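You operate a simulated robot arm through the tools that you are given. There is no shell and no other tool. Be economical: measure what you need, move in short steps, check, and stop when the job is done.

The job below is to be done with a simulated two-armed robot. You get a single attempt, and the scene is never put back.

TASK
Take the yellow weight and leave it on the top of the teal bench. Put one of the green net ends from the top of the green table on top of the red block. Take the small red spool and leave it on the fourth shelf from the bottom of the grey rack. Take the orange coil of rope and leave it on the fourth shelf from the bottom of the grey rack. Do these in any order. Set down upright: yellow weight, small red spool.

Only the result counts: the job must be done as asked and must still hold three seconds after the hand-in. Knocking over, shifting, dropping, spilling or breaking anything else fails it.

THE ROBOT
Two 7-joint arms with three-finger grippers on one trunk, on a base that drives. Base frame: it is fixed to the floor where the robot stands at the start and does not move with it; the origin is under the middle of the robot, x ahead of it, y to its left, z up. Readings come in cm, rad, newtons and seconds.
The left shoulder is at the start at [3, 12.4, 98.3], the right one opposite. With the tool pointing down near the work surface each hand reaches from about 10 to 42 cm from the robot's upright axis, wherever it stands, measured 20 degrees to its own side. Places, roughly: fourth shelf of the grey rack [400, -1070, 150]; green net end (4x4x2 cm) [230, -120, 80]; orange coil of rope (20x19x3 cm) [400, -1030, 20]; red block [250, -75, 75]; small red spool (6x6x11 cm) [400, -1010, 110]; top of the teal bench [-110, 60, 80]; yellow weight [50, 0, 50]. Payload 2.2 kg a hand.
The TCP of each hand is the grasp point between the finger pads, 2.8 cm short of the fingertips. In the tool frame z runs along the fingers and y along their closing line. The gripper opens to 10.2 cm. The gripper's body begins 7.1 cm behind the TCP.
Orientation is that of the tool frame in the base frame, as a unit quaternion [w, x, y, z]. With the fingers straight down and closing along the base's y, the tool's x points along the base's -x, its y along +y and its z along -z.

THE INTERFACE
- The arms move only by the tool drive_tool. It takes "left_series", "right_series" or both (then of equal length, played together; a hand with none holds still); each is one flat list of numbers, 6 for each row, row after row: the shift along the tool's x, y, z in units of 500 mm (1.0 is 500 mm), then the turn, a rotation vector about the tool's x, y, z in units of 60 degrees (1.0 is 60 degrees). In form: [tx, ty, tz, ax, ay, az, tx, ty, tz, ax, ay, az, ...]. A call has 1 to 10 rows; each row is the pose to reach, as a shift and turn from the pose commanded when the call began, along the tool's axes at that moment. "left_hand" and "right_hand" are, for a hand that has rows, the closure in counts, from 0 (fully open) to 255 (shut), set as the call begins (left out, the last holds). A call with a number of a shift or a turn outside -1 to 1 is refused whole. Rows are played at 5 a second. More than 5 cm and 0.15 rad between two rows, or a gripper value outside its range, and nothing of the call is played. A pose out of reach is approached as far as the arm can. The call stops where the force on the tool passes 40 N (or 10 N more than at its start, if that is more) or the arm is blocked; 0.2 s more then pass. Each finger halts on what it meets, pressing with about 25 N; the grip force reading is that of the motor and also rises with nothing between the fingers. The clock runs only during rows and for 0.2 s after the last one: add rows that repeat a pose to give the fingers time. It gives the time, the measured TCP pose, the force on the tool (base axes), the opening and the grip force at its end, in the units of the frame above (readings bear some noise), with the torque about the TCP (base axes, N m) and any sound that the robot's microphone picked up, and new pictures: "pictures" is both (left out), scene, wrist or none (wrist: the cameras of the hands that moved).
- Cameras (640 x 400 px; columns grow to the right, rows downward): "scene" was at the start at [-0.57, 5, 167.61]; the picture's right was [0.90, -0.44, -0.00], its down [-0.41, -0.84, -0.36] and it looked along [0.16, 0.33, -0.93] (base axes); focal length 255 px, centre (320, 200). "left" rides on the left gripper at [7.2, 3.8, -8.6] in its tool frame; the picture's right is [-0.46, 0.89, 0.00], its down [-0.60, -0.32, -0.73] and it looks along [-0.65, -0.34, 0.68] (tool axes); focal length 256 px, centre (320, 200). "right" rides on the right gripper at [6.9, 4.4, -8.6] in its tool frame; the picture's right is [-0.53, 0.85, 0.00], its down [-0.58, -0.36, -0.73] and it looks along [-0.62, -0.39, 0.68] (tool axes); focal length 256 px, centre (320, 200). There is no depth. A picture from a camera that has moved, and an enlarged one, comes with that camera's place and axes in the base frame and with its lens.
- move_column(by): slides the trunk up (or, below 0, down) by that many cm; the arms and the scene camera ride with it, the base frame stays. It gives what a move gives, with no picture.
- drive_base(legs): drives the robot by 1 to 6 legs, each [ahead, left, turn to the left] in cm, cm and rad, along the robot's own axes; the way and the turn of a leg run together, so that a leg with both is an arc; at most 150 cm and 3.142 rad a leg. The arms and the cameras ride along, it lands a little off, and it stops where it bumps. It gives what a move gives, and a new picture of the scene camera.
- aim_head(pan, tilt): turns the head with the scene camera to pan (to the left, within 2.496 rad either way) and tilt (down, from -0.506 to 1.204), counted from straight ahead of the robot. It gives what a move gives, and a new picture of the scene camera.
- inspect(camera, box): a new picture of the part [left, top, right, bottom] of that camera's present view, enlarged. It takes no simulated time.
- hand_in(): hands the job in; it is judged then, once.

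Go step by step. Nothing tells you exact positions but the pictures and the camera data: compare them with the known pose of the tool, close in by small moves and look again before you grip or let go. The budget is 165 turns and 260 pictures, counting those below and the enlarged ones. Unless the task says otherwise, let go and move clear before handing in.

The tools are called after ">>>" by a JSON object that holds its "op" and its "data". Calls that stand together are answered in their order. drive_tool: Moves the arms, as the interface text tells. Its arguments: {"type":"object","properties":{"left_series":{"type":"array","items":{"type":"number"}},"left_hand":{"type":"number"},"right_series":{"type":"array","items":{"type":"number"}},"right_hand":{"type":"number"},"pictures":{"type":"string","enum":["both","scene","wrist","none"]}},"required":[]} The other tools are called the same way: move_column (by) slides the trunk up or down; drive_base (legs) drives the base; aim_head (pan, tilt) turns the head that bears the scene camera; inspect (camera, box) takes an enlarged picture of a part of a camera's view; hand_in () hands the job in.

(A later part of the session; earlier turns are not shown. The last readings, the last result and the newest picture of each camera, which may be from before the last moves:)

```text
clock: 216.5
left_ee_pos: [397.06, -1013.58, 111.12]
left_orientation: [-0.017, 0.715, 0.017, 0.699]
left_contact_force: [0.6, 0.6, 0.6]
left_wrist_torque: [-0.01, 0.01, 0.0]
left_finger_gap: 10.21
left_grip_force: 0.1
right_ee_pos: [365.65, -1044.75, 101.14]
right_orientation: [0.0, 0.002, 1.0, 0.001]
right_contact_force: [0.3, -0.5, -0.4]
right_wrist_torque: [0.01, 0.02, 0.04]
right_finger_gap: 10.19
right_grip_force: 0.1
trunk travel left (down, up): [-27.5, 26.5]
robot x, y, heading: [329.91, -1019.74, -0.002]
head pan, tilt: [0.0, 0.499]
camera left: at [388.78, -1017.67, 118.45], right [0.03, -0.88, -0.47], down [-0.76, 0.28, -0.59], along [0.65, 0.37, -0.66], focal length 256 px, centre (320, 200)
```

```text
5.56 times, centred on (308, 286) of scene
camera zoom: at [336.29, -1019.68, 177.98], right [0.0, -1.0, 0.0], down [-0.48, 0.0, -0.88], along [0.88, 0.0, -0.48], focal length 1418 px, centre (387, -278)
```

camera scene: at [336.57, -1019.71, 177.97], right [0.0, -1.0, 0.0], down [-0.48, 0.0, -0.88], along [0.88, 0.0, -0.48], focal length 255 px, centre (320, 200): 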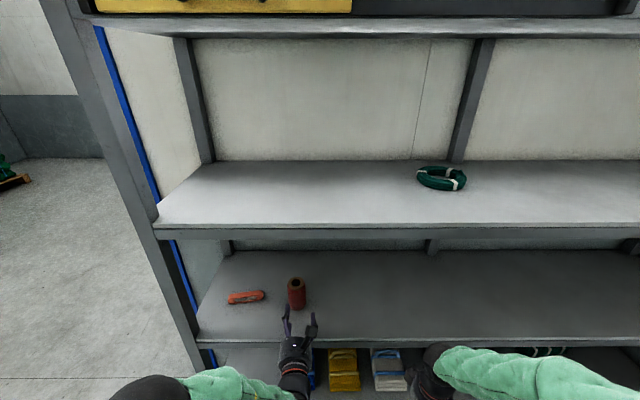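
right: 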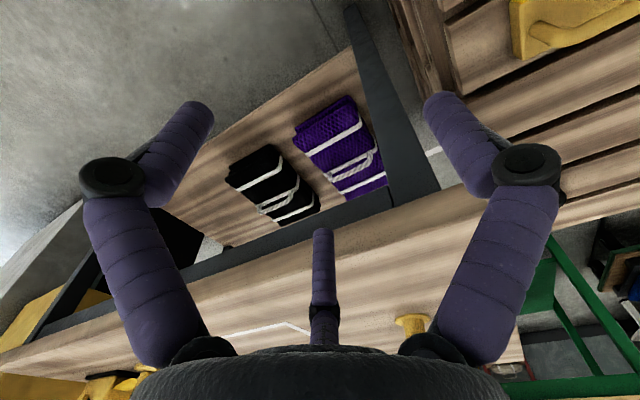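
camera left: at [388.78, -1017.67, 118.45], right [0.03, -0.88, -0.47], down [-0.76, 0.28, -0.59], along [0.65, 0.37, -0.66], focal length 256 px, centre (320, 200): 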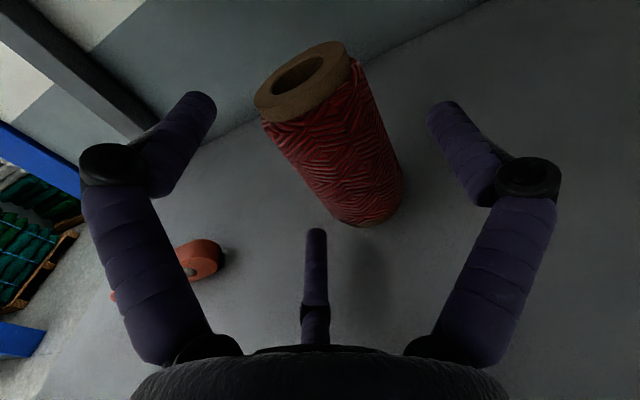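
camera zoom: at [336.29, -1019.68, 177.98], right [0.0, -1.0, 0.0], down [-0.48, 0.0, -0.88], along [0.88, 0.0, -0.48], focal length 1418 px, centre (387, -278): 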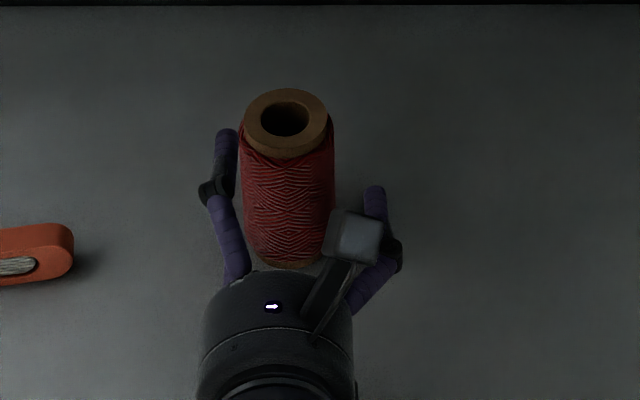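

Now centred (spool ≈ 401.3, -1013.5). Advance 4.2 cm.

>>> {"op": "drive_tool", "data": {"left_series": [0, 0.001, 0.02, 0, 0, 0, 0, 0.002, 0.04, 0, 0, 0, 0, 0.003, 0.06, 0, 0, 0, 0, 0.004, 0.084, 0, 0, 0], "pictures": "wrist"}}

>>> {"op": "inspect", "data": {"camera": "scene", "box": [260, 250, 356, 322]}}

```text
clock: 217.5
left_ee_pos: [401.22, -1013.44, 111.11]
left_orientation: [-0.018, 0.716, 0.018, 0.698]
left_contact_force: [-0.5, 0.6, 0.0]
left_wrist_torque: [-0.01, 0.01, 0.0]
left_finger_gap: 10.22
left_grip_force: 0.1
right_ee_pos: [365.9, -1044.78, 100.98]
right_orientation: [-0.001, 0.002, 1.0, 0.001]
right_contact_force: [-0.3, 0.3, -0.4]
right_wrist_torque: [0.02, 0.02, -0.01]
right_finger_gap: 10.19
right_grip_force: 0.0
trunk travel left (down, up): [-27.5, 26.5]
robot x, y, heading: [330.21, -1019.94, -0.002]
head pan, tilt: [0.0, 0.499]
camera left: at [393.03, -1017.65, 118.28], right [0.03, -0.88, -0.47], down [-0.76, 0.28, -0.59], along [0.65, 0.37, -0.66], focal length 256 px, centre (320, 200)
```

left: 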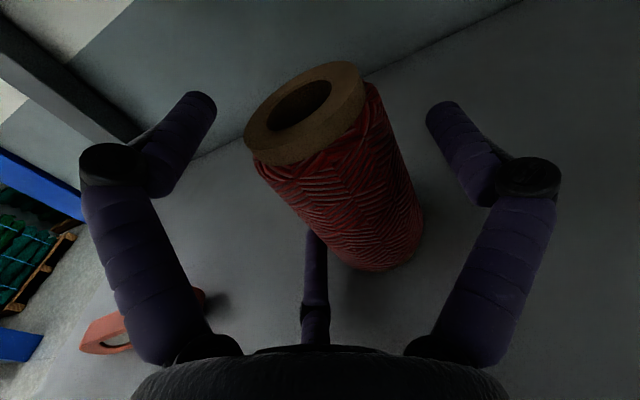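

```text
5.56 times, centred on (308, 286) of scene
camera zoom: at [336.37, -1019.72, 177.97], right [0.0, -1.0, 0.0], down [-0.48, 0.0, -0.88], along [0.88, 0.0, -0.48], focal length 1418 px, centre (387, -278)
```

zoom: 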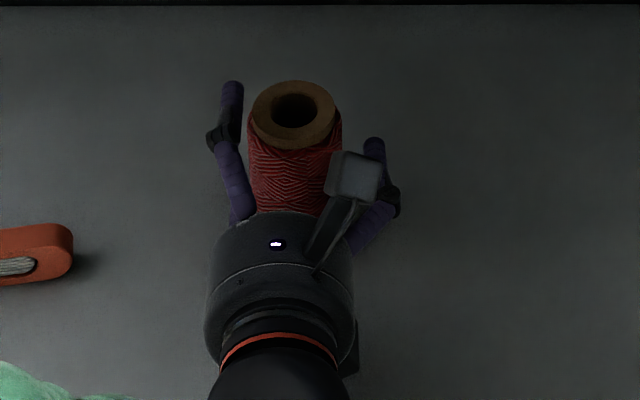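

Slightly further (1.6 cm), then close.

>>> {"op": "drive_tool", "data": {"left_series": [0, 0.002, 0.016, 0, 0, 0, 0, 0.003, 0.032, 0, 0, 0, 0, 0.003, 0.032, 0, 0, 0], "pictures": "none"}}

>>> {"op": "drive_tool", "data": {"left_series": [0, 0, 0, 0, 0, 0, 0, 0, 0, 0, 0, 0, 0, 0, 0, 0, 0, 0, 0, 0, 0, 0, 0, 0, 0, 0, 0, 0, 0, 0], "left_hand": 255, "pictures": "wrist"}}

>>> {"op": "inspect", "data": {"camera": "scene", "box": [260, 250, 356, 322]}}

```text
clock: 218.3
left_ee_pos: [402.88, -1013.5, 110.93]
left_orientation: [-0.018, 0.715, 0.017, 0.699]
left_contact_force: [0.4, -0.1, -0.3]
left_wrist_torque: [-0.01, 0.0, -0.02]
left_finger_gap: 10.22
left_grip_force: 0.0
right_ee_pos: [365.88, -1044.89, 101.0]
right_orientation: [-0.001, 0.002, 1.0, 0.001]
right_contact_force: [0.3, -0.1, 0.2]
right_wrist_torque: [-0.01, -0.03, -0.01]
right_finger_gap: 10.19
right_grip_force: 0.0
trunk travel left (down, up): [-27.5, 26.5]
robot x, y, heading: [330.01, -1019.94, -0.004]
head pan, tilt: [0.0, 0.499]
```

```text
clock: 219.5
left_ee_pos: [402.91, -1013.48, 111.08]
left_orientation: [-0.017, 0.715, 0.017, 0.698]
left_contact_force: [0.1, -0.6, 0.7]
left_wrist_torque: [0.03, 0.0, 0.01]
left_finger_gap: 7.78
left_grip_force: 25.1
right_ee_pos: [365.7, -1044.72, 101.02]
right_orientation: [0.0, 0.002, 1.0, 0.002]
right_contact_force: [-1.3, 0.5, 0.7]
right_wrist_torque: [-0.01, 0.03, 0.01]
right_finger_gap: 10.2
right_grip_force: 0.0
trunk travel left (down, up): [-27.5, 26.5]
robot x, y, heading: [330.51, -1019.85, -0.008]
head pan, tilt: [0.0, 0.499]
camera left: at [394.63, -1017.75, 118.27], right [0.03, -0.88, -0.47], down [-0.76, 0.28, -0.59], along [0.65, 0.37, -0.66], focal length 256 px, centre (320, 200)
```

left: 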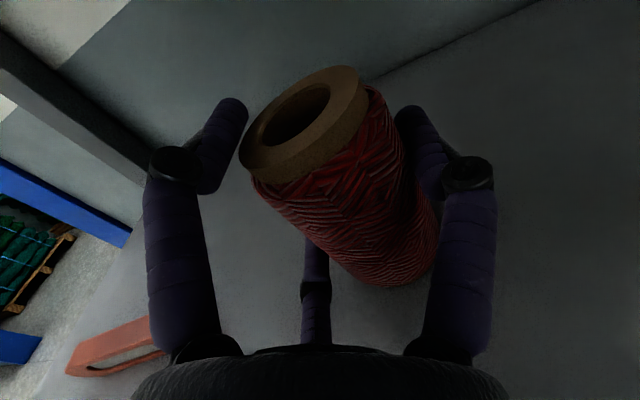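

```text
5.56 times, centred on (308, 286) of scene
camera zoom: at [336.33, -1019.71, 177.98], right [0.0, -1.0, 0.0], down [-0.48, 0.0, -0.88], along [0.88, 0.0, -0.48], focal length 1418 px, centre (387, -278)
```

zoom: 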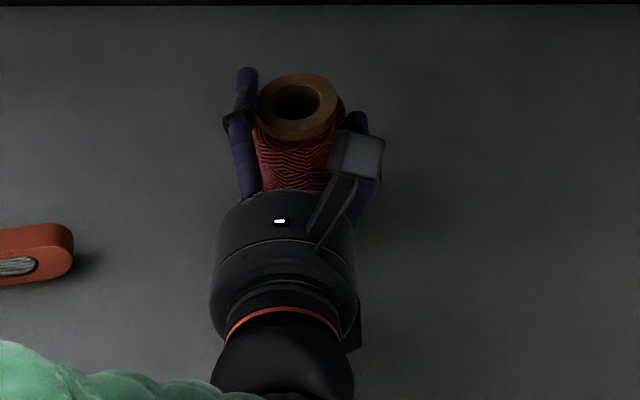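

Gripped but rather near the top. I'll reopen slightly, lower 1.2 cm and grip again.

>>> {"op": "drive_tool", "data": {"left_series": [0, 0, 0, 0, 0, 0, 0, 0, 0, 0, 0, 0, -0.012, 0, 0, 0, 0, 0, -0.024, 0, 0, 0, 0, 0, -0.024, 0, 0, 0, 0, 0], "left_hand": 30, "pictures": "none"}}

>>> {"op": "drive_tool", "data": {"left_series": [0, 0, 0, 0, 0, 0, 0, 0, 0, 0, 0, 0, 0, 0, 0, 0, 0, 0, 0, 0, 0, 0, 0, 0], "left_hand": 255, "pictures": "wrist"}}

>>> {"op": "inspect", "data": {"camera": "scene", "box": [260, 250, 356, 322]}}

```text
clock: 220.7
left_ee_pos: [402.75, -1013.47, 110.02]
left_orientation: [-0.017, 0.714, 0.017, 0.7]
left_contact_force: [0.6, -1.9, 5.9]
left_wrist_torque: [-0.22, 0.52, 0.07]
left_finger_gap: 9.01
left_grip_force: 0.0
right_ee_pos: [365.68, -1044.84, 101.0]
right_orientation: [0.0, 0.002, 1.0, 0.0]
right_contact_force: [-0.1, -0.3, 0.2]
right_wrist_torque: [0.0, 0.03, -0.02]
right_finger_gap: 10.23
right_grip_force: 0.0
trunk travel left (down, up): [-27.5, 26.5]
robot x, y, heading: [329.98, -1019.57, -0.003]
head pan, tilt: [0.0, 0.499]
```

```text
clock: 221.7
left_ee_pos: [402.79, -1013.58, 110.03]
left_orientation: [-0.017, 0.715, 0.017, 0.699]
left_contact_force: [2.8, -0.8, 10.8]
left_wrist_torque: [0.09, -0.15, -0.04]
left_finger_gap: 8.03
left_grip_force: 24.8
right_ee_pos: [365.79, -1044.73, 101.11]
right_orientation: [0.0, 0.001, 1.0, 0.001]
right_contact_force: [-0.7, 0.8, 0.6]
right_wrist_torque: [0.03, 0.01, 0.06]
right_finger_gap: 10.23
right_grip_force: 0.1
trunk travel left (down, up): [-27.5, 26.5]
robot x, y, heading: [330.32, -1019.81, -0.002]
head pan, tilt: [0.0, 0.499]
camera left: at [394.55, -1017.77, 117.25], right [0.03, -0.88, -0.47], down [-0.76, 0.28, -0.59], along [0.65, 0.37, -0.66], focal length 256 px, centre (320, 200)
```

left: 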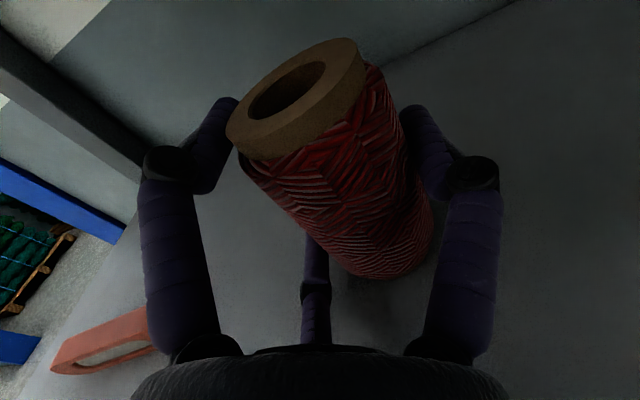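

```text
5.56 times, centred on (308, 286) of scene
camera zoom: at [336.24, -1019.75, 177.98], right [0.0, -1.0, 0.0], down [-0.48, 0.0, -0.88], along [0.88, 0.0, -0.48], focal length 1418 px, centre (387, -278)
```

zoom: 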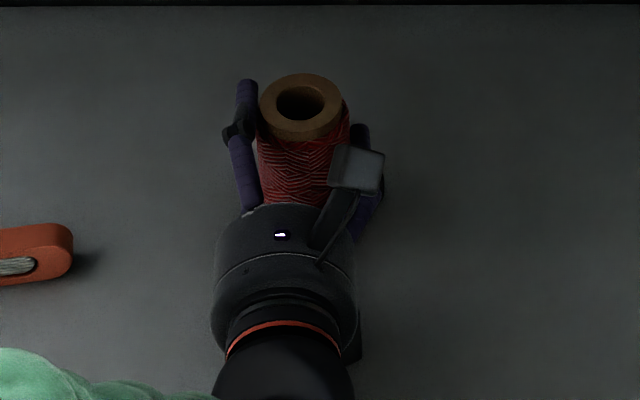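

Gripped, with a slight touch on the shelf. Lift 2 cm and check that the spool comes along.

>>> {"op": "drive_tool", "data": {"left_series": [0.01, 0, 0, 0, 0, 0, 0.025, 0, 0, 0, 0, 0, 0.04, 0, 0, 0, 0, 0, 0.04, 0, 0, 0, 0, 0], "pictures": "wrist"}}

>>> {"op": "inspect", "data": {"camera": "scene", "box": [260, 250, 356, 322]}}

```text
clock: 222.7
left_ee_pos: [402.76, -1013.53, 111.81]
left_orientation: [-0.018, 0.716, 0.018, 0.698]
left_contact_force: [-0.3, 0.2, -1.4]
left_wrist_torque: [0.01, -0.01, -0.03]
left_finger_gap: 8.04
left_grip_force: 24.8
right_ee_pos: [365.89, -1044.78, 101.14]
right_orientation: [-0.001, 0.002, 1.0, 0.001]
right_contact_force: [-0.7, -0.1, 0.7]
right_wrist_torque: [-0.01, 0.0, -0.01]
right_finger_gap: 10.2
right_grip_force: 0.0
trunk travel left (down, up): [-27.5, 26.5]
robot x, y, heading: [330.28, -1019.39, -0.001]
head pan, tilt: [0.0, 0.499]
camera left: at [394.61, -1017.79, 119.0], right [0.03, -0.88, -0.47], down [-0.76, 0.28, -0.58], along [0.65, 0.37, -0.66], focal length 256 px, centre (320, 200)
```

left: 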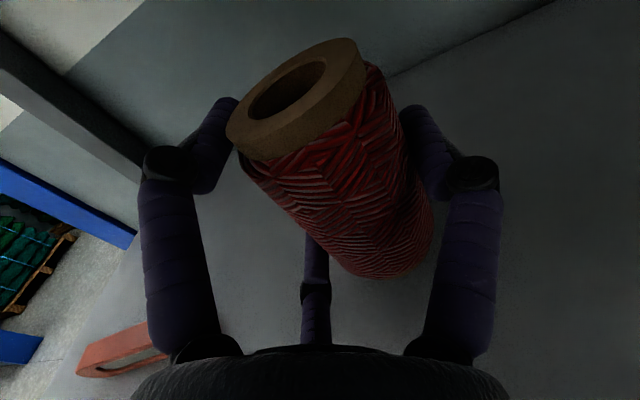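

```text
5.56 times, centred on (308, 286) of scene
camera zoom: at [336.35, -1019.72, 177.97], right [0.0, -1.0, 0.0], down [-0.48, 0.0, -0.88], along [0.88, 0.0, -0.48], focal length 1418 px, centre (387, -278)
```

zoom: 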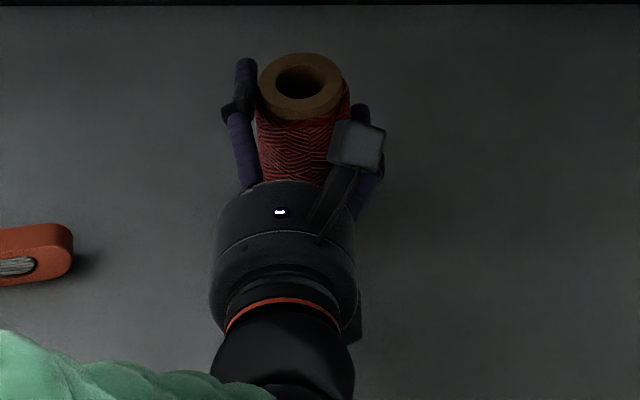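

The spool is lifted. Back out 32 cm, then raise trunk and arm.

>>> {"op": "drive_base", "data": {"legs": [[-32, 0, 0]]}}

>>> {"op": "move_column", "data": {"by": 26}}

>>> {"op": "drive_tool", "data": {"left_series": [0.06, 0, 0, 0, 0, 0, 0.12, 0, 0, 0, 0, 0, 0.18, 0, 0, 0, 0, 0, 0.24, 0, 0, 0, 0, 0, 0.3, 0, 0, 0, 0, 0, 0.38, 0, 0, 0, 0, 0, 0.38, 0, 0, 0, 0, 0]}}

```text
clock: 224.9
left_ee_pos: [370.89, -1013.65, 111.78]
left_orientation: [-0.016, 0.715, 0.016, 0.699]
left_contact_force: [-0.6, 0.1, -1.3]
left_wrist_torque: [-0.02, 0.0, 0.0]
left_finger_gap: 8.04
left_grip_force: 25.1
right_ee_pos: [333.69, -1044.8, 101.01]
right_orientation: [-0.001, 0.003, 1.0, 0.001]
right_contact_force: [-0.1, -0.2, -0.2]
right_wrist_torque: [-0.02, -0.03, 0.01]
right_finger_gap: 10.19
right_grip_force: 0.0
trunk travel left (down, up): [-27.5, 26.5]
robot x, y, heading: [298.37, -1019.72, -0.008]
head pan, tilt: [0.0, 0.499]
camera scene: at [304.24, -1019.57, 177.98], right [-0.01, -1.0, 0.0], down [-0.48, 0.0, -0.88], along [0.88, 0.0, -0.48], focal length 255 px, centre (320, 200)
```

scene: 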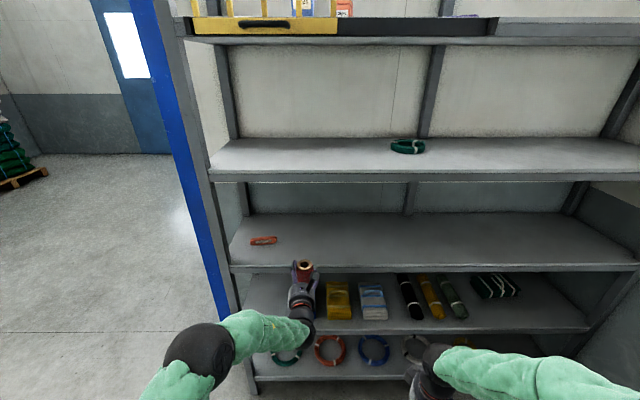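

```text
clock: 227.5
left_ee_pos: [370.91, -1013.53, 137.79]
left_orientation: [-0.018, 0.715, 0.017, 0.698]
left_contact_force: [-0.4, -0.1, -1.6]
left_wrist_torque: [0.01, -0.02, -0.01]
left_finger_gap: 8.03
left_grip_force: 25.2
right_ee_pos: [333.88, -1044.68, 127.14]
right_orientation: [-0.001, 0.003, 1.0, 0.001]
right_contact_force: [0.2, 0.8, -0.5]
right_wrist_torque: [0.01, -0.03, -0.01]
right_finger_gap: 10.21
right_grip_force: 0.0
trunk travel left (down, up): [-53.5, 0.5]
robot x, y, heading: [298.67, -1019.6, -0.004]
head pan, tilt: [0.0, 0.499]
```

```text
clock: 229.1
left_ee_pos: [371.49, -1013.44, 156.78]
left_orientation: [-0.017, 0.716, 0.016, 0.698]
left_contact_force: [0.0, 0.5, -1.2]
left_wrist_torque: [0.02, -0.02, -0.04]
left_finger_gap: 8.02
left_grip_force: 25.0
right_ee_pos: [333.84, -1044.7, 127.08]
right_orientation: [-0.001, 0.003, 1.0, 0.001]
right_contact_force: [0.2, 0.7, -0.1]
right_wrist_torque: [-0.01, 0.0, 0.0]
right_finger_gap: 10.17
right_grip_force: 0.0
trunk travel left (down, up): [-53.5, 0.5]
robot x, y, heading: [298.49, -1019.55, -0.004]
head pan, tilt: [0.0, 0.499]
camera scene: at [304.46, -1019.58, 203.97], right [-0.01, -1.0, 0.0], down [-0.48, 0.0, -0.88], along [0.88, 0.0, -0.48], focal length 255 px, centre (320, 200)
camera left: at [363.25, -1017.59, 164.05], right [0.03, -0.88, -0.47], down [-0.76, 0.28, -0.59], along [0.65, 0.37, -0.66], focal length 256 px, centre (320, 200)
```

scene: 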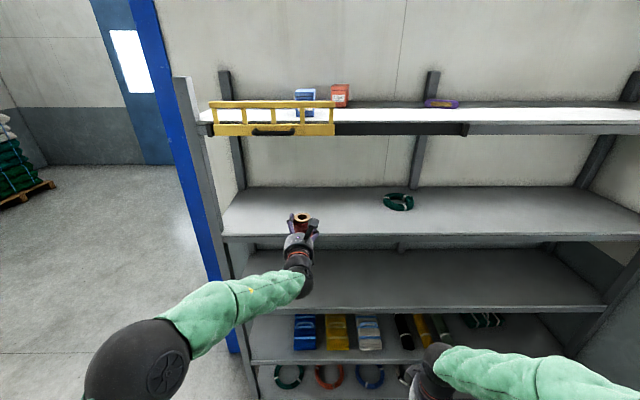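
left: 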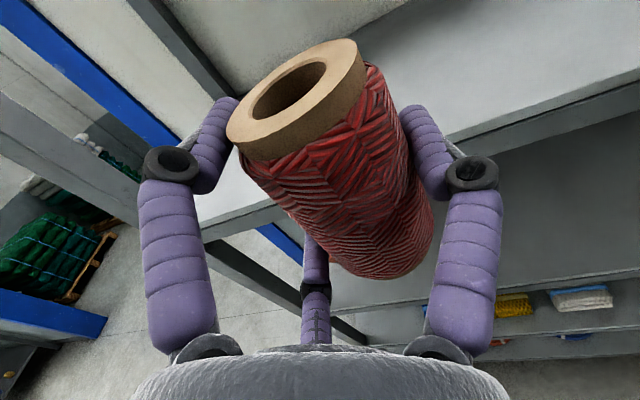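

At z 156.8, spool bottom ≈ 150 above shelf 4 (≈ 146). Drive 27 cm ahead.

>>> {"op": "drive_base", "data": {"legs": [[27, 0, 0]]}}

>>> {"op": "inspect", "data": {"camera": "scene", "box": [200, 150, 400, 290]}}

```text
clock: 231.1
left_ee_pos: [398.51, -1013.45, 156.87]
left_orientation: [-0.017, 0.715, 0.017, 0.699]
left_contact_force: [0.3, 0.2, -2.0]
left_wrist_torque: [-0.01, 0.01, 0.0]
left_finger_gap: 8.01
left_grip_force: 24.7
right_ee_pos: [361.16, -1044.65, 127.06]
right_orientation: [0.0, 0.002, 1.0, 0.001]
right_contact_force: [-0.2, -0.1, 0.8]
right_wrist_torque: [0.01, -0.05, 0.0]
right_finger_gap: 10.19
right_grip_force: 0.1
trunk travel left (down, up): [-53.5, 0.5]
robot x, y, heading: [325.48, -1019.55, -0.004]
head pan, tilt: [0.0, 0.499]
camera scene: at [331.56, -1019.68, 203.98], right [0.0, -1.0, 0.0], down [-0.48, 0.0, -0.88], along [0.88, 0.0, -0.48], focal length 255 px, centre (320, 200)
```

scene: 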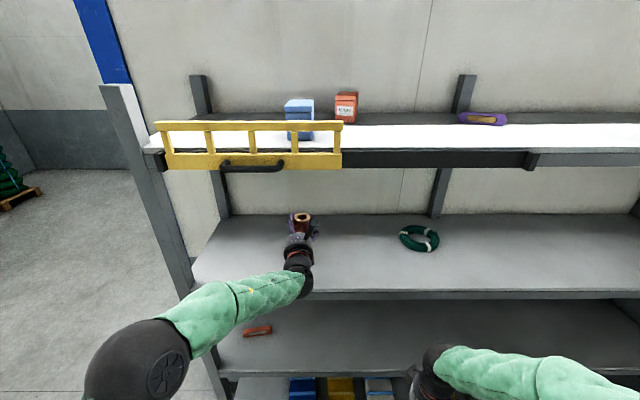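

```text
2.86 times, centred on (300, 220) of scene
camera zoom: at [331.56, -1019.68, 203.98], right [0.0, -1.0, 0.0], down [-0.48, 0.0, -0.88], along [0.88, 0.0, -0.48], focal length 729 px, centre (377, 143)
```

zoom: 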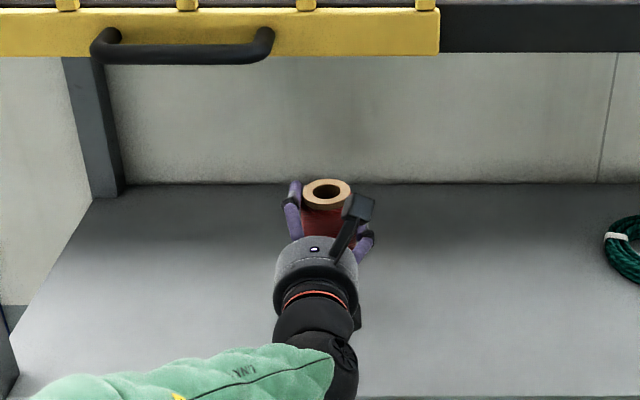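

Over shelf 4. Lower in small steps watching force.

>>> {"op": "drive_tool", "data": {"left_series": [-0.02, 0, 0, 0, 0, 0, -0.04, 0, 0, 0, 0, 0, -0.055, 0, 0, 0, 0, 0], "pictures": "none"}}

>>> {"op": "drive_tool", "data": {"left_series": [-0.007, 0, 0, 0, 0, 0, -0.014, 0, 0, 0, 0, 0], "pictures": "wrist"}}

```text
clock: 231.9
left_ee_pos: [398.61, -1013.5, 154.09]
left_orientation: [-0.017, 0.716, 0.017, 0.698]
left_contact_force: [0.0, 0.4, -1.6]
left_wrist_torque: [0.08, 0.02, 0.01]
left_finger_gap: 8.01
left_grip_force: 24.9
right_ee_pos: [361.17, -1044.77, 126.94]
right_orientation: [-0.001, 0.002, 1.0, 0.001]
right_contact_force: [0.4, 0.2, 0.0]
right_wrist_torque: [0.02, 0.03, -0.01]
right_finger_gap: 10.21
right_grip_force: 0.0
trunk travel left (down, up): [-53.5, 0.5]
robot x, y, heading: [325.73, -1019.58, -0.0]
head pan, tilt: [0.0, 0.499]
```

```text
clock: 232.5
left_ee_pos: [398.6, -1013.33, 153.38]
left_orientation: [-0.018, 0.716, 0.017, 0.698]
left_contact_force: [0.8, -0.5, -0.3]
left_wrist_torque: [0.01, 0.0, 0.01]
left_finger_gap: 8.06
left_grip_force: 25.0
right_ee_pos: [361.21, -1044.72, 127.08]
right_orientation: [0.0, 0.001, 1.0, 0.001]
right_contact_force: [-0.1, 0.3, -0.4]
right_wrist_torque: [-0.01, 0.0, -0.02]
right_finger_gap: 10.2
right_grip_force: 0.1
trunk travel left (down, up): [-53.5, 0.5]
robot x, y, heading: [325.05, -1019.81, -0.003]
head pan, tilt: [0.0, 0.499]
camera left: at [390.36, -1017.62, 160.69], right [0.03, -0.88, -0.47], down [-0.76, 0.28, -0.59], along [0.65, 0.37, -0.66], focal length 256 px, centre (320, 200)
```

left: 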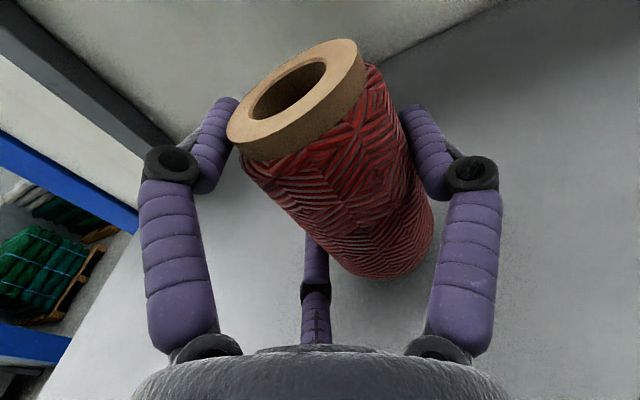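

>>> {"op": "drive_tool", "data": {"left_series": [-0.005, 0, 0, 0, 0, 0, -0.01, 0, 0, 0, 0, 0], "pictures": "none"}}

>>> {"op": "drive_tool", "data": {"left_series": [-0.005, 0, 0, 0, 0, 0, -0.008, 0, 0, 0, 0, 0], "pictures": "none"}}

```text
clock: 233.1
left_ee_pos: [398.56, -1013.25, 152.88]
left_orientation: [-0.017, 0.715, 0.017, 0.698]
left_contact_force: [0.2, 0.8, -1.9]
left_wrist_torque: [0.02, 0.0, 0.0]
left_finger_gap: 8.02
left_grip_force: 25.0
right_ee_pos: [361.1, -1044.77, 127.07]
right_orientation: [0.0, 0.002, 1.0, 0.001]
right_contact_force: [-0.2, 1.0, 0.5]
right_wrist_torque: [-0.03, -0.03, 0.03]
right_finger_gap: 10.23
right_grip_force: 0.0
trunk travel left (down, up): [-53.5, 0.5]
robot x, y, heading: [325.49, -1019.47, -0.003]
head pan, tilt: [0.0, 0.499]
```

```text
clock: 233.7
left_ee_pos: [398.61, -1013.32, 152.43]
left_orientation: [-0.017, 0.715, 0.017, 0.699]
left_contact_force: [0.0, -0.4, -1.7]
left_wrist_torque: [0.01, 0.01, -0.01]
left_finger_gap: 8.03
left_grip_force: 25.3
right_ee_pos: [361.13, -1044.85, 126.92]
right_orientation: [0.001, 0.002, 1.0, 0.001]
right_contact_force: [0.1, 0.2, 0.1]
right_wrist_torque: [0.01, 0.01, 0.0]
right_finger_gap: 10.22
right_grip_force: 0.2
trunk travel left (down, up): [-53.5, 0.5]
robot x, y, heading: [325.32, -1019.77, -0.006]
head pan, tilt: [0.0, 0.499]
```

>>> {"op": "drive_tool", "data": {"left_series": [-0.005, 0, 0, 0, 0, 0, -0.01, 0, 0, 0, 0, 0], "pictures": "none"}}

>>> {"op": "drive_tool", "data": {"left_series": [-0.005, 0, 0, 0, 0, 0, -0.009, 0, 0, 0, 0, 0], "pictures": "wrist"}}

```text
clock: 234.3
left_ee_pos: [398.67, -1013.34, 152.22]
left_orientation: [-0.018, 0.714, 0.017, 0.7]
left_contact_force: [-0.1, -0.3, 1.5]
left_wrist_torque: [0.02, -0.09, -0.01]
left_finger_gap: 8.03
left_grip_force: 24.8
right_ee_pos: [361.08, -1044.84, 126.96]
right_orientation: [0.0, 0.002, 1.0, 0.001]
right_contact_force: [-0.1, -0.5, -0.5]
right_wrist_torque: [-0.05, -0.01, -0.03]
right_finger_gap: 10.2
right_grip_force: 0.0
trunk travel left (down, up): [-53.5, 0.5]
robot x, y, heading: [325.73, -1019.83, -0.003]
head pan, tilt: [0.0, 0.499]
```

```text
clock: 234.9
left_ee_pos: [398.54, -1013.29, 152.1]
left_orientation: [-0.017, 0.712, 0.018, 0.701]
left_contact_force: [2.8, -2.4, 16.9]
left_wrist_torque: [-0.13, 0.42, 0.01]
left_finger_gap: 8.01
left_grip_force: 24.9
right_ee_pos: [361.03, -1044.77, 127.02]
right_orientation: [0.0, 0.002, 1.0, 0.001]
right_contact_force: [0.9, -0.9, -0.1]
right_wrist_torque: [0.02, -0.02, 0.02]
right_finger_gap: 10.2
right_grip_force: 0.2
trunk travel left (down, up): [-53.5, 0.5]
robot x, y, heading: [325.39, -1019.48, -0.001]
head pan, tilt: [0.0, 0.499]
camera left: at [390.24, -1017.61, 159.24], right [0.04, -0.88, -0.46], down [-0.76, 0.28, -0.59], along [0.65, 0.37, -0.66], focal length 256 px, centre (320, 200)
```

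left: 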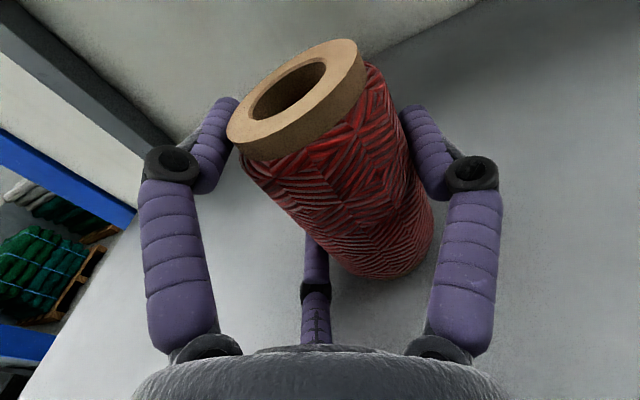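

Contact. Relieve 0.3 cm and open to 9 cm.

>>> {"op": "drive_tool", "data": {"left_series": [0.007, 0, 0, 0, 0, 0, 0.007, 0, 0, 0, 0, 0], "pictures": "none"}}

>>> {"op": "drive_tool", "data": {"left_series": [0, 0, 0, 0, 0, 0, 0, 0, 0, 0, 0, 0, 0, 0, 0, 0, 0, 0], "left_hand": 28, "pictures": "wrist"}}

```text
clock: 235.5
left_ee_pos: [398.53, -1013.29, 152.09]
left_orientation: [-0.017, 0.714, 0.017, 0.699]
left_contact_force: [5.4, -1.0, 14.1]
left_wrist_torque: [0.1, -0.35, -0.06]
left_finger_gap: 8.02
left_grip_force: 25.4
right_ee_pos: [361.12, -1044.9, 127.02]
right_orientation: [0.0, 0.002, 1.0, 0.001]
right_contact_force: [0.2, 0.3, -0.5]
right_wrist_torque: [0.03, 0.02, 0.03]
right_finger_gap: 10.2
right_grip_force: 0.1
trunk travel left (down, up): [-53.5, 0.5]
robot x, y, heading: [325.57, -1019.74, -0.008]
head pan, tilt: [0.0, 0.499]
```

```text
clock: 236.3
left_ee_pos: [398.55, -1013.37, 152.02]
left_orientation: [-0.017, 0.715, 0.017, 0.699]
left_contact_force: [4.7, -0.1, 13.8]
left_wrist_torque: [-0.28, 0.88, 0.11]
left_finger_gap: 9.05
left_grip_force: 0.0
right_ee_pos: [361.03, -1044.75, 127.07]
right_orientation: [-0.001, 0.002, 1.0, 0.001]
right_contact_force: [-0.7, -1.5, 0.8]
right_wrist_torque: [0.01, -0.03, -0.01]
right_finger_gap: 10.19
right_grip_force: 0.0
trunk travel left (down, up): [-53.5, 0.5]
robot x, y, heading: [325.48, -1019.62, -0.003]
head pan, tilt: [0.0, 0.499]
camera left: at [390.29, -1017.6, 159.24], right [0.03, -0.88, -0.47], down [-0.76, 0.28, -0.59], along [0.65, 0.37, -0.66], focal length 256 px, centre (320, 200)
```

left: 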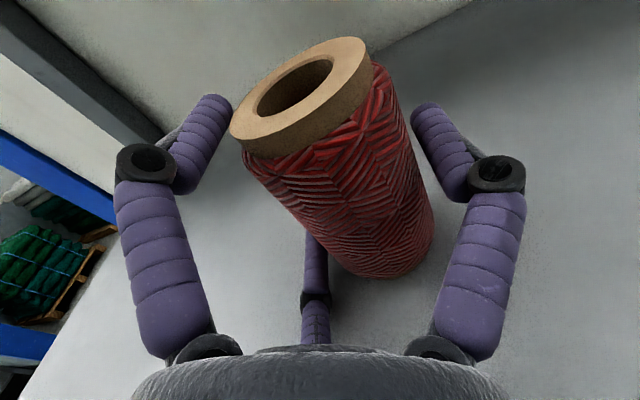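

Released and upright. Raise 0.4 cm and withdraw straight back.

>>> {"op": "drive_tool", "data": {"left_series": [0.008, 0, 0, 0, 0, 0, 0.008, 0, -0.02, 0, 0, 0, 0.01, 0, -0.06, 0, 0, 0, 0.01, 0, -0.1, 0, 0, 0, 0.02, 0, -0.15, 0, 0, 0, 0.03, 0, -0.2, 0, 0, 0], "pictures": "wrist"}}

>>> {"op": "inspect", "data": {"camera": "scene", "box": [200, 150, 400, 290]}}

```text
clock: 237.7
left_ee_pos: [388.47, -1013.96, 153.65]
left_orientation: [-0.017, 0.715, 0.017, 0.699]
left_contact_force: [-0.6, -0.9, 0.5]
left_wrist_torque: [0.02, 0.0, -0.04]
left_finger_gap: 9.08
left_grip_force: 0.1
right_ee_pos: [360.89, -1044.81, 127.12]
right_orientation: [0.0, 0.001, 1.0, 0.001]
right_contact_force: [-0.7, 0.4, -0.2]
right_wrist_torque: [0.0, -0.01, 0.05]
right_finger_gap: 10.2
right_grip_force: 0.1
trunk travel left (down, up): [-53.5, 0.5]
robot x, y, heading: [325.84, -1019.76, -0.001]
head pan, tilt: [0.0, 0.499]
camera left: at [380.24, -1018.14, 160.92], right [0.03, -0.88, -0.47], down [-0.76, 0.28, -0.59], along [0.65, 0.37, -0.66], focal length 256 px, centre (320, 200)
```

left: 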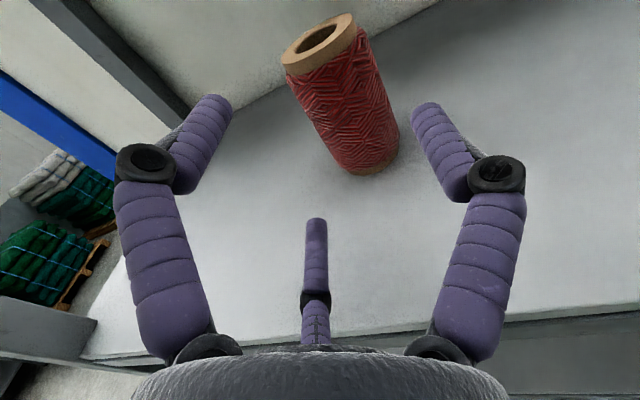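

```text
2.86 times, centred on (300, 220) of scene
camera zoom: at [331.48, -1019.66, 203.98], right [0.0, -1.0, 0.0], down [-0.48, 0.0, -0.88], along [0.88, 0.0, -0.48], focal length 729 px, centre (377, 143)
```

zoom: 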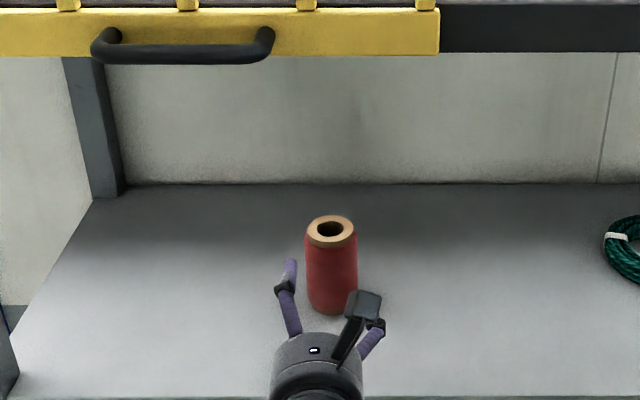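

Spool stands upright on shelf 4. Now back away, turn the left tool back down, and pitch the right tool ~40° forward for the coil on the bottom shelf.

>>> {"op": "drive_base", "data": {"legs": [[-35, 0, 0]]}}

>>> {"op": "drive_tool", "data": {"left_series": [0, 0, 0, 0.072, -0.072, -0.072, 0, 0, 0, 0.144, -0.144, -0.144, 0, 0, 0, 0.216, -0.216, -0.216, 0, 0, 0, 0.288, -0.288, -0.288, 0, 0, 0, 0.361, -0.361, -0.361, 0, 0, 0, 0.433, -0.433, -0.433, 0, 0, 0, 0.505, -0.505, -0.505, 0, 0, 0, 0.577, -0.577, -0.577], "right_series": [-0.02, 0, 0, 0, -0.085, 0, -0.04, 0, 0, 0, -0.17, 0, -0.06, 0, 0, 0, -0.255, 0, -0.08, 0, 0, 0, -0.34, 0, -0.1, 0, 0, 0, -0.425, 0, -0.12, 0, 0, 0, -0.51, 0, -0.14, 0, 0, 0, -0.595, 0, -0.16, 0, 0, 0, -0.68, 0], "pictures": "none"}}

>>> {"op": "drive_tool", "data": {"left_series": [0, 0, 0, 0.072, -0.072, -0.072, 0, 0, 0, 0.144, -0.144, -0.144, 0, 0, 0, 0.216, -0.216, -0.216, 0, 0, 0, 0.288, -0.288, -0.288, 0, 0, 0, 0.361, -0.361, -0.361, 0, 0, 0, 0.433, -0.433, -0.433, 0, 0, 0, 0.505, -0.505, -0.505, 0, 0, 0, 0.577, -0.577, -0.577], "pictures": "scene"}}

```text
clock: 239.9
left_ee_pos: [353.78, -1013.79, 153.46]
left_orientation: [-0.017, 0.716, 0.017, 0.698]
left_contact_force: [0.3, 0.5, -0.2]
left_wrist_torque: [0.0, -0.01, 0.01]
left_finger_gap: 9.07
left_grip_force: 0.0
right_ee_pos: [326.28, -1044.54, 127.03]
right_orientation: [-0.001, 0.002, 1.0, 0.001]
right_contact_force: [-0.3, -0.1, -0.2]
right_wrist_torque: [-0.01, -0.01, -0.01]
right_finger_gap: 10.19
right_grip_force: 0.0
trunk travel left (down, up): [-53.5, 0.5]
robot x, y, heading: [290.48, -1019.29, -0.004]
head pan, tilt: [0.0, 0.499]
camera scene: at [296.75, -1019.56, 203.97], right [0.0, -1.0, 0.0], down [-0.48, 0.0, -0.88], along [0.88, 0.0, -0.48], focal length 255 px, centre (320, 200)
```

scene: 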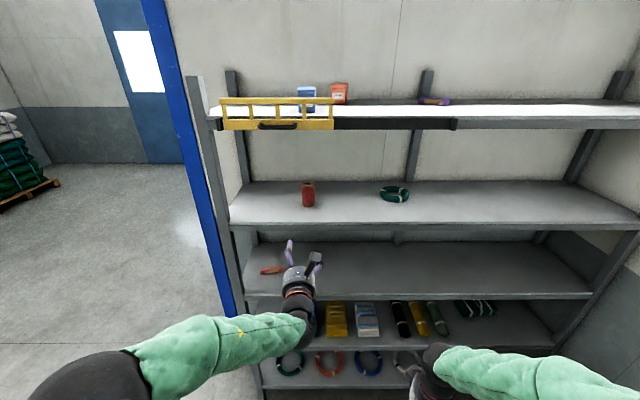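

```text
clock: 241.7
left_ee_pos: [353.68, -1013.87, 153.6]
left_orientation: [-0.015, 0.811, 0.429, 0.397]
left_contact_force: [-0.2, -0.5, -0.3]
left_wrist_torque: [-0.02, -0.01, -0.02]
left_finger_gap: 9.07
left_grip_force: 0.1
right_ee_pos: [334.24, -1044.62, 127.09]
right_orientation: [0.349, 0.002, 0.937, 0.0]
right_contact_force: [-1.1, -0.2, 0.2]
right_wrist_torque: [-0.01, -0.02, -0.06]
right_finger_gap: 10.18
right_grip_force: 0.0
trunk travel left (down, up): [-53.5, 0.5]
robot x, y, heading: [290.59, -1019.45, -0.004]
head pan, tilt: [0.0, 0.499]
```

```text
clock: 243.5
left_ee_pos: [353.84, -1013.64, 153.58]
left_orientation: [-0.009, 0.69, 0.724, -0.009]
left_contact_force: [0.5, 0.1, 0.0]
left_wrist_torque: [0.0, 0.02, 0.0]
left_finger_gap: 9.08
left_grip_force: 0.1
right_ee_pos: [334.22, -1044.68, 127.11]
right_orientation: [0.348, 0.002, 0.938, 0.0]
right_contact_force: [0.2, -0.7, 0.2]
right_wrist_torque: [-0.01, -0.01, -0.02]
right_finger_gap: 10.23
right_grip_force: 0.1
trunk travel left (down, up): [-53.5, 0.5]
robot x, y, heading: [290.85, -1019.49, -0.004]
head pan, tilt: [0.0, 0.499]
camera scene: at [296.81, -1019.49, 203.97], right [0.0, -1.0, 0.0], down [-0.48, 0.0, -0.88], along [0.88, 0.0, -0.48], focal length 255 px, centre (320, 200)
```

scene: 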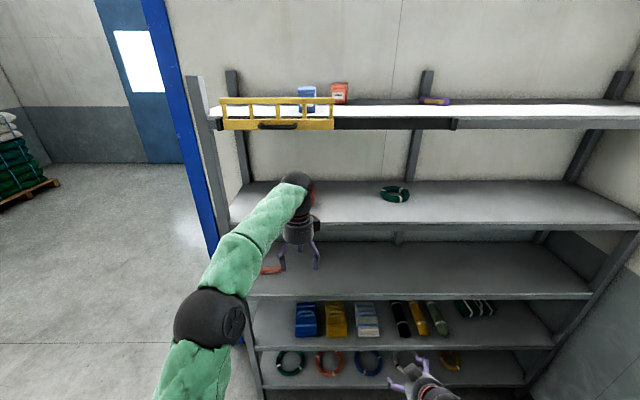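

Retract the left hand, then lower the trunk fully.

>>> {"op": "drive_tool", "data": {"left_series": [0.01, -0.09, -0.02, 0, 0, 0, 0.02, -0.18, -0.04, 0, 0, 0, 0.03, -0.27, -0.06, 0, 0, 0, 0.04, -0.36, -0.08, 0, 0, 0, 0.05, -0.45, -0.1, 0, 0, 0, 0.06, -0.54, -0.12, 0, 0, 0, 0.07, -0.63, -0.14, 0, 0, 0], "pictures": "none"}}

>>> {"op": "move_column", "data": {"by": -53}}

>>> {"op": "aim_head", "data": {"pan": -0.1, "tilt": 0.75}}

```text
clock: 245.1
left_ee_pos: [322.17, -1011.87, 161.27]
left_orientation: [-0.007, 0.69, 0.723, -0.008]
left_contact_force: [-0.4, 0.5, 0.4]
left_wrist_torque: [-0.05, -0.03, 0.03]
left_finger_gap: 9.1
left_grip_force: 0.1
right_ee_pos: [333.93, -1044.55, 127.31]
right_orientation: [0.349, 0.003, 0.937, 0.0]
right_contact_force: [0.9, -0.8, 0.5]
right_wrist_torque: [0.02, -0.02, -0.02]
right_finger_gap: 10.21
right_grip_force: 0.0
trunk travel left (down, up): [-53.5, 0.5]
robot x, y, heading: [290.76, -1019.64, -0.008]
head pan, tilt: [0.0, 0.499]
```

```text
refused: -53 is not a number from -40 to 40
```

```text
clock: 245.9
left_ee_pos: [322.41, -1011.98, 161.27]
left_orientation: [-0.01, 0.689, 0.724, -0.008]
left_contact_force: [0.0, -1.1, 0.2]
left_wrist_torque: [0.03, 0.03, -0.02]
left_finger_gap: 9.11
left_grip_force: 0.1
right_ee_pos: [334.21, -1044.67, 127.13]
right_orientation: [0.348, 0.002, 0.937, 0.0]
right_contact_force: [-0.4, -1.3, -0.8]
right_wrist_torque: [-0.02, 0.02, -0.03]
right_finger_gap: 10.21
right_grip_force: 0.0
trunk travel left (down, up): [-53.5, 0.5]
robot x, y, heading: [290.3, -1019.17, -0.004]
head pan, tilt: [-0.099, 0.75]
camera scene: at [295.95, -1020.4, 201.78], right [-0.1, -0.99, 0.0], down [-0.68, 0.07, -0.73], along [0.73, -0.07, -0.68], focal length 255 px, centre (320, 200)
```

scene: 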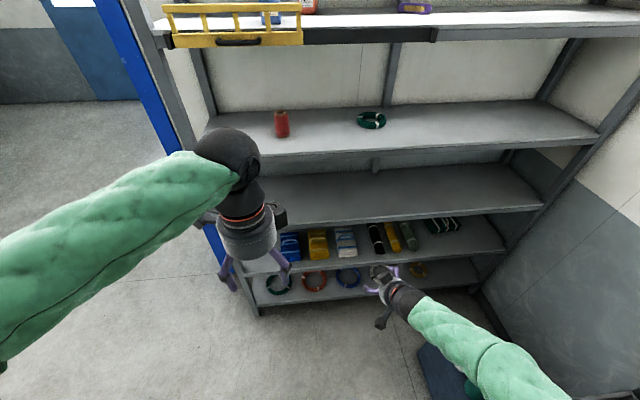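

>>> {"op": "move_column", "data": {"by": -40}}

>>> {"op": "move_column", "data": {"by": -13.4}}

>>> {"op": "drive_tool", "data": {"right_series": [0.036, 0.022, 0.08, 0, 0, 0, 0.073, 0.045, 0.16, 0, 0, 0, 0.11, 0.067, 0.241, 0, 0, 0, 0.146, 0.09, 0.322, 0, 0, 0, 0.182, 0.112, 0.402, 0, 0, 0, 0.22, 0.135, 0.483, 0, 0, 0, 0.256, 0.157, 0.563, 0, 0, 0, 0.292, 0.18, 0.644, 0, 0, 0], "right_hand": 100}}

```text
clock: 249.7
left_ee_pos: [322.47, -1011.95, 121.32]
left_orientation: [-0.009, 0.69, 0.724, -0.008]
left_contact_force: [0.3, 1.0, -0.6]
left_wrist_torque: [0.01, -0.02, 0.02]
left_finger_gap: 9.06
left_grip_force: 0.1
right_ee_pos: [334.14, -1044.54, 87.16]
right_orientation: [0.348, 0.002, 0.937, 0.0]
right_contact_force: [0.1, 0.0, -0.3]
right_wrist_torque: [0.0, -0.02, -0.01]
right_finger_gap: 10.19
right_grip_force: 0.0
trunk travel left (down, up): [-13.5, 40.5]
robot x, y, heading: [290.84, -1019.32, -0.0]
head pan, tilt: [-0.099, 0.75]
```

```text
clock: 251.4
left_ee_pos: [322.42, -1011.96, 107.87]
left_orientation: [-0.009, 0.689, 0.724, -0.007]
left_contact_force: [0.5, -0.4, 0.3]
left_wrist_torque: [-0.02, 0.03, 0.02]
left_finger_gap: 9.09
left_grip_force: 0.1
right_ee_pos: [334.13, -1044.51, 73.72]
right_orientation: [0.348, 0.001, 0.938, 0.0]
right_contact_force: [0.5, 0.0, 0.5]
right_wrist_torque: [0.0, 0.0, 0.01]
right_finger_gap: 10.18
right_grip_force: 0.0
trunk travel left (down, up): [-0.1, 53.9]
robot x, y, heading: [290.6, -1019.49, -0.001]
head pan, tilt: [-0.099, 0.75]
```

```text
clock: 253.2
left_ee_pos: [322.37, -1012.01, 107.83]
left_orientation: [-0.009, 0.69, 0.724, -0.007]
left_contact_force: [0.9, 0.5, -0.1]
left_wrist_torque: [-0.06, -0.02, 0.0]
left_finger_gap: 9.08
left_grip_force: 0.1
right_ee_pos: [341.54, -1034.24, 44.33]
right_orientation: [0.343, 0.005, 0.939, -0.009]
right_contact_force: [1.6, -0.3, 1.0]
right_wrist_torque: [0.04, 0.13, 0.03]
right_finger_gap: 6.2
right_grip_force: 0.0
right hand out of reach, approached as far as the arm can: row 1, 4, 5, 6, 7, 8
trunk travel left (down, up): [-0.1, 53.9]
robot x, y, heading: [290.82, -1018.87, -0.002]
head pan, tilt: [-0.099, 0.75]
camera scene: at [295.85, -1020.35, 148.37], right [-0.1, -0.99, 0.0], down [-0.68, 0.07, -0.73], along [0.73, -0.08, -0.68], focal length 255 px, centre (320, 200)
camera right: at [330.85, -1029.63, 46.35], right [0.42, 0.84, 0.33], down [-0.04, -0.35, 0.93], along [0.91, -0.41, -0.12], focal length 256 px, centre (320, 200)
```

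scene: 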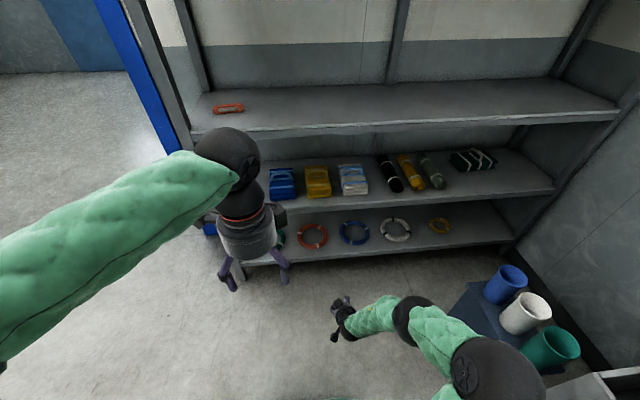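
right: 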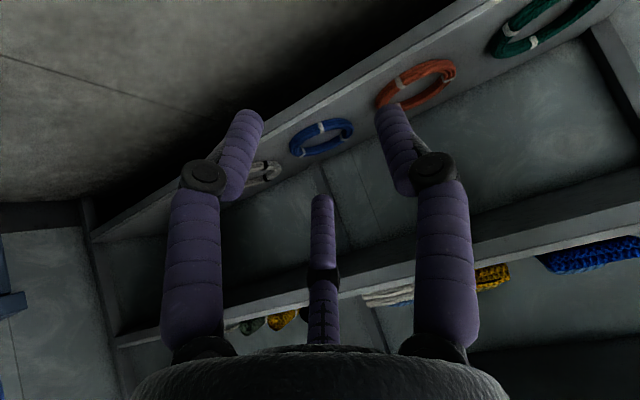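

The close-in posture hits a joint limit; try extending forward.

>>> {"op": "drive_tool", "data": {"right_series": [-0.045, 0, 0.04, 0, 0, 0, -0.09, 0, 0.08, 0, 0, 0, -0.136, 0, 0.118, 0, 0, 0, -0.18, 0, 0.157, 0, 0, 0, -0.227, 0, 0.196, 0, 0, 0, -0.227, 0, 0.196, 0, 0, 0], "pictures": "scene"}}

```text
clock: 254.6
left_ee_pos: [322.45, -1011.87, 107.96]
left_orientation: [-0.008, 0.69, 0.724, -0.007]
left_contact_force: [-1.3, -0.7, -0.4]
left_wrist_torque: [-0.01, 0.03, 0.03]
left_finger_gap: 9.07
left_grip_force: 0.1
right_ee_pos: [356.68, -1034.67, 44.18]
right_orientation: [0.348, 0.002, 0.937, 0.0]
right_contact_force: [0.0, -0.1, 0.3]
right_wrist_torque: [0.02, 0.0, -0.03]
right_finger_gap: 6.2
right_grip_force: 0.2
trunk travel left (down, up): [-0.1, 53.9]
robot x, y, heading: [290.62, -1019.55, -0.004]
head pan, tilt: [-0.099, 0.75]
camera scene: at [295.85, -1020.37, 148.38], right [-0.1, -0.99, 0.0], down [-0.68, 0.07, -0.73], along [0.73, -0.08, -0.68], focal length 255 px, centre (320, 200)
```

scene: 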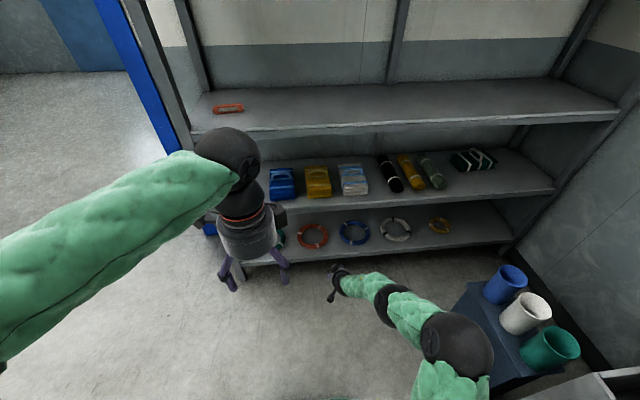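

Extended reach works. Now test lowering to z ≈ 24 in front of the rack.

>>> {"op": "drive_tool", "data": {"right_series": [0.052, 0, 0.06, 0, 0, 0, 0.104, 0, 0.121, 0, 0, 0, 0.156, 0, 0.181, 0, 0, 0, 0.208, 0, 0.242, 0, 0, 0, 0.261, 0, 0.302, 0, 0, 0], "pictures": "wrist"}}

>>> {"op": "inspect", "data": {"camera": "scene", "box": [240, 190, 480, 330]}}

```text
clock: 255.8
left_ee_pos: [322.41, -1011.94, 107.83]
left_orientation: [-0.008, 0.69, 0.723, -0.009]
left_contact_force: [-0.1, -0.3, -0.1]
left_wrist_torque: [0.01, -0.03, -0.01]
left_finger_gap: 9.08
left_grip_force: 0.0
right_ee_pos: [356.43, -1034.85, 24.25]
right_orientation: [0.349, 0.003, 0.937, -0.001]
right_contact_force: [0.3, -0.7, 1.0]
right_wrist_torque: [0.01, 0.1, -0.01]
right_finger_gap: 6.19
right_grip_force: 0.1
trunk travel left (down, up): [-0.1, 53.9]
robot x, y, heading: [290.71, -1019.64, -0.002]
head pan, tilt: [-0.099, 0.75]
camera right: at [345.73, -1030.25, 26.24], right [0.41, 0.84, 0.35], down [-0.04, -0.37, 0.93], along [0.91, -0.4, -0.11], focal length 256 px, centre (320, 200)
```

right: 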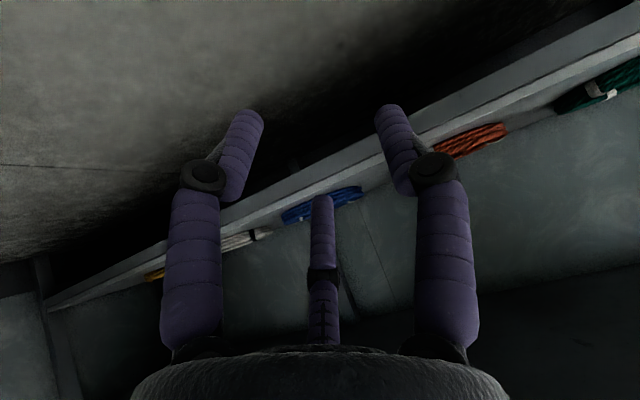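

```text
2.67 times, centred on (360, 260) of scene
camera zoom: at [295.85, -1020.36, 148.38], right [-0.1, -0.99, 0.0], down [-0.68, 0.07, -0.73], along [0.73, -0.08, -0.68], focal length 681 px, centre (213, 40)
```

zoom: 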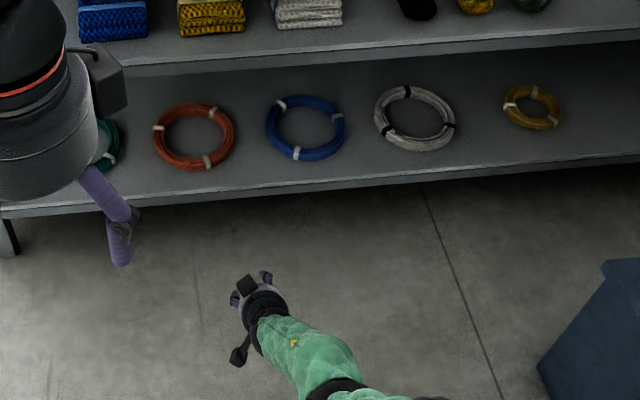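

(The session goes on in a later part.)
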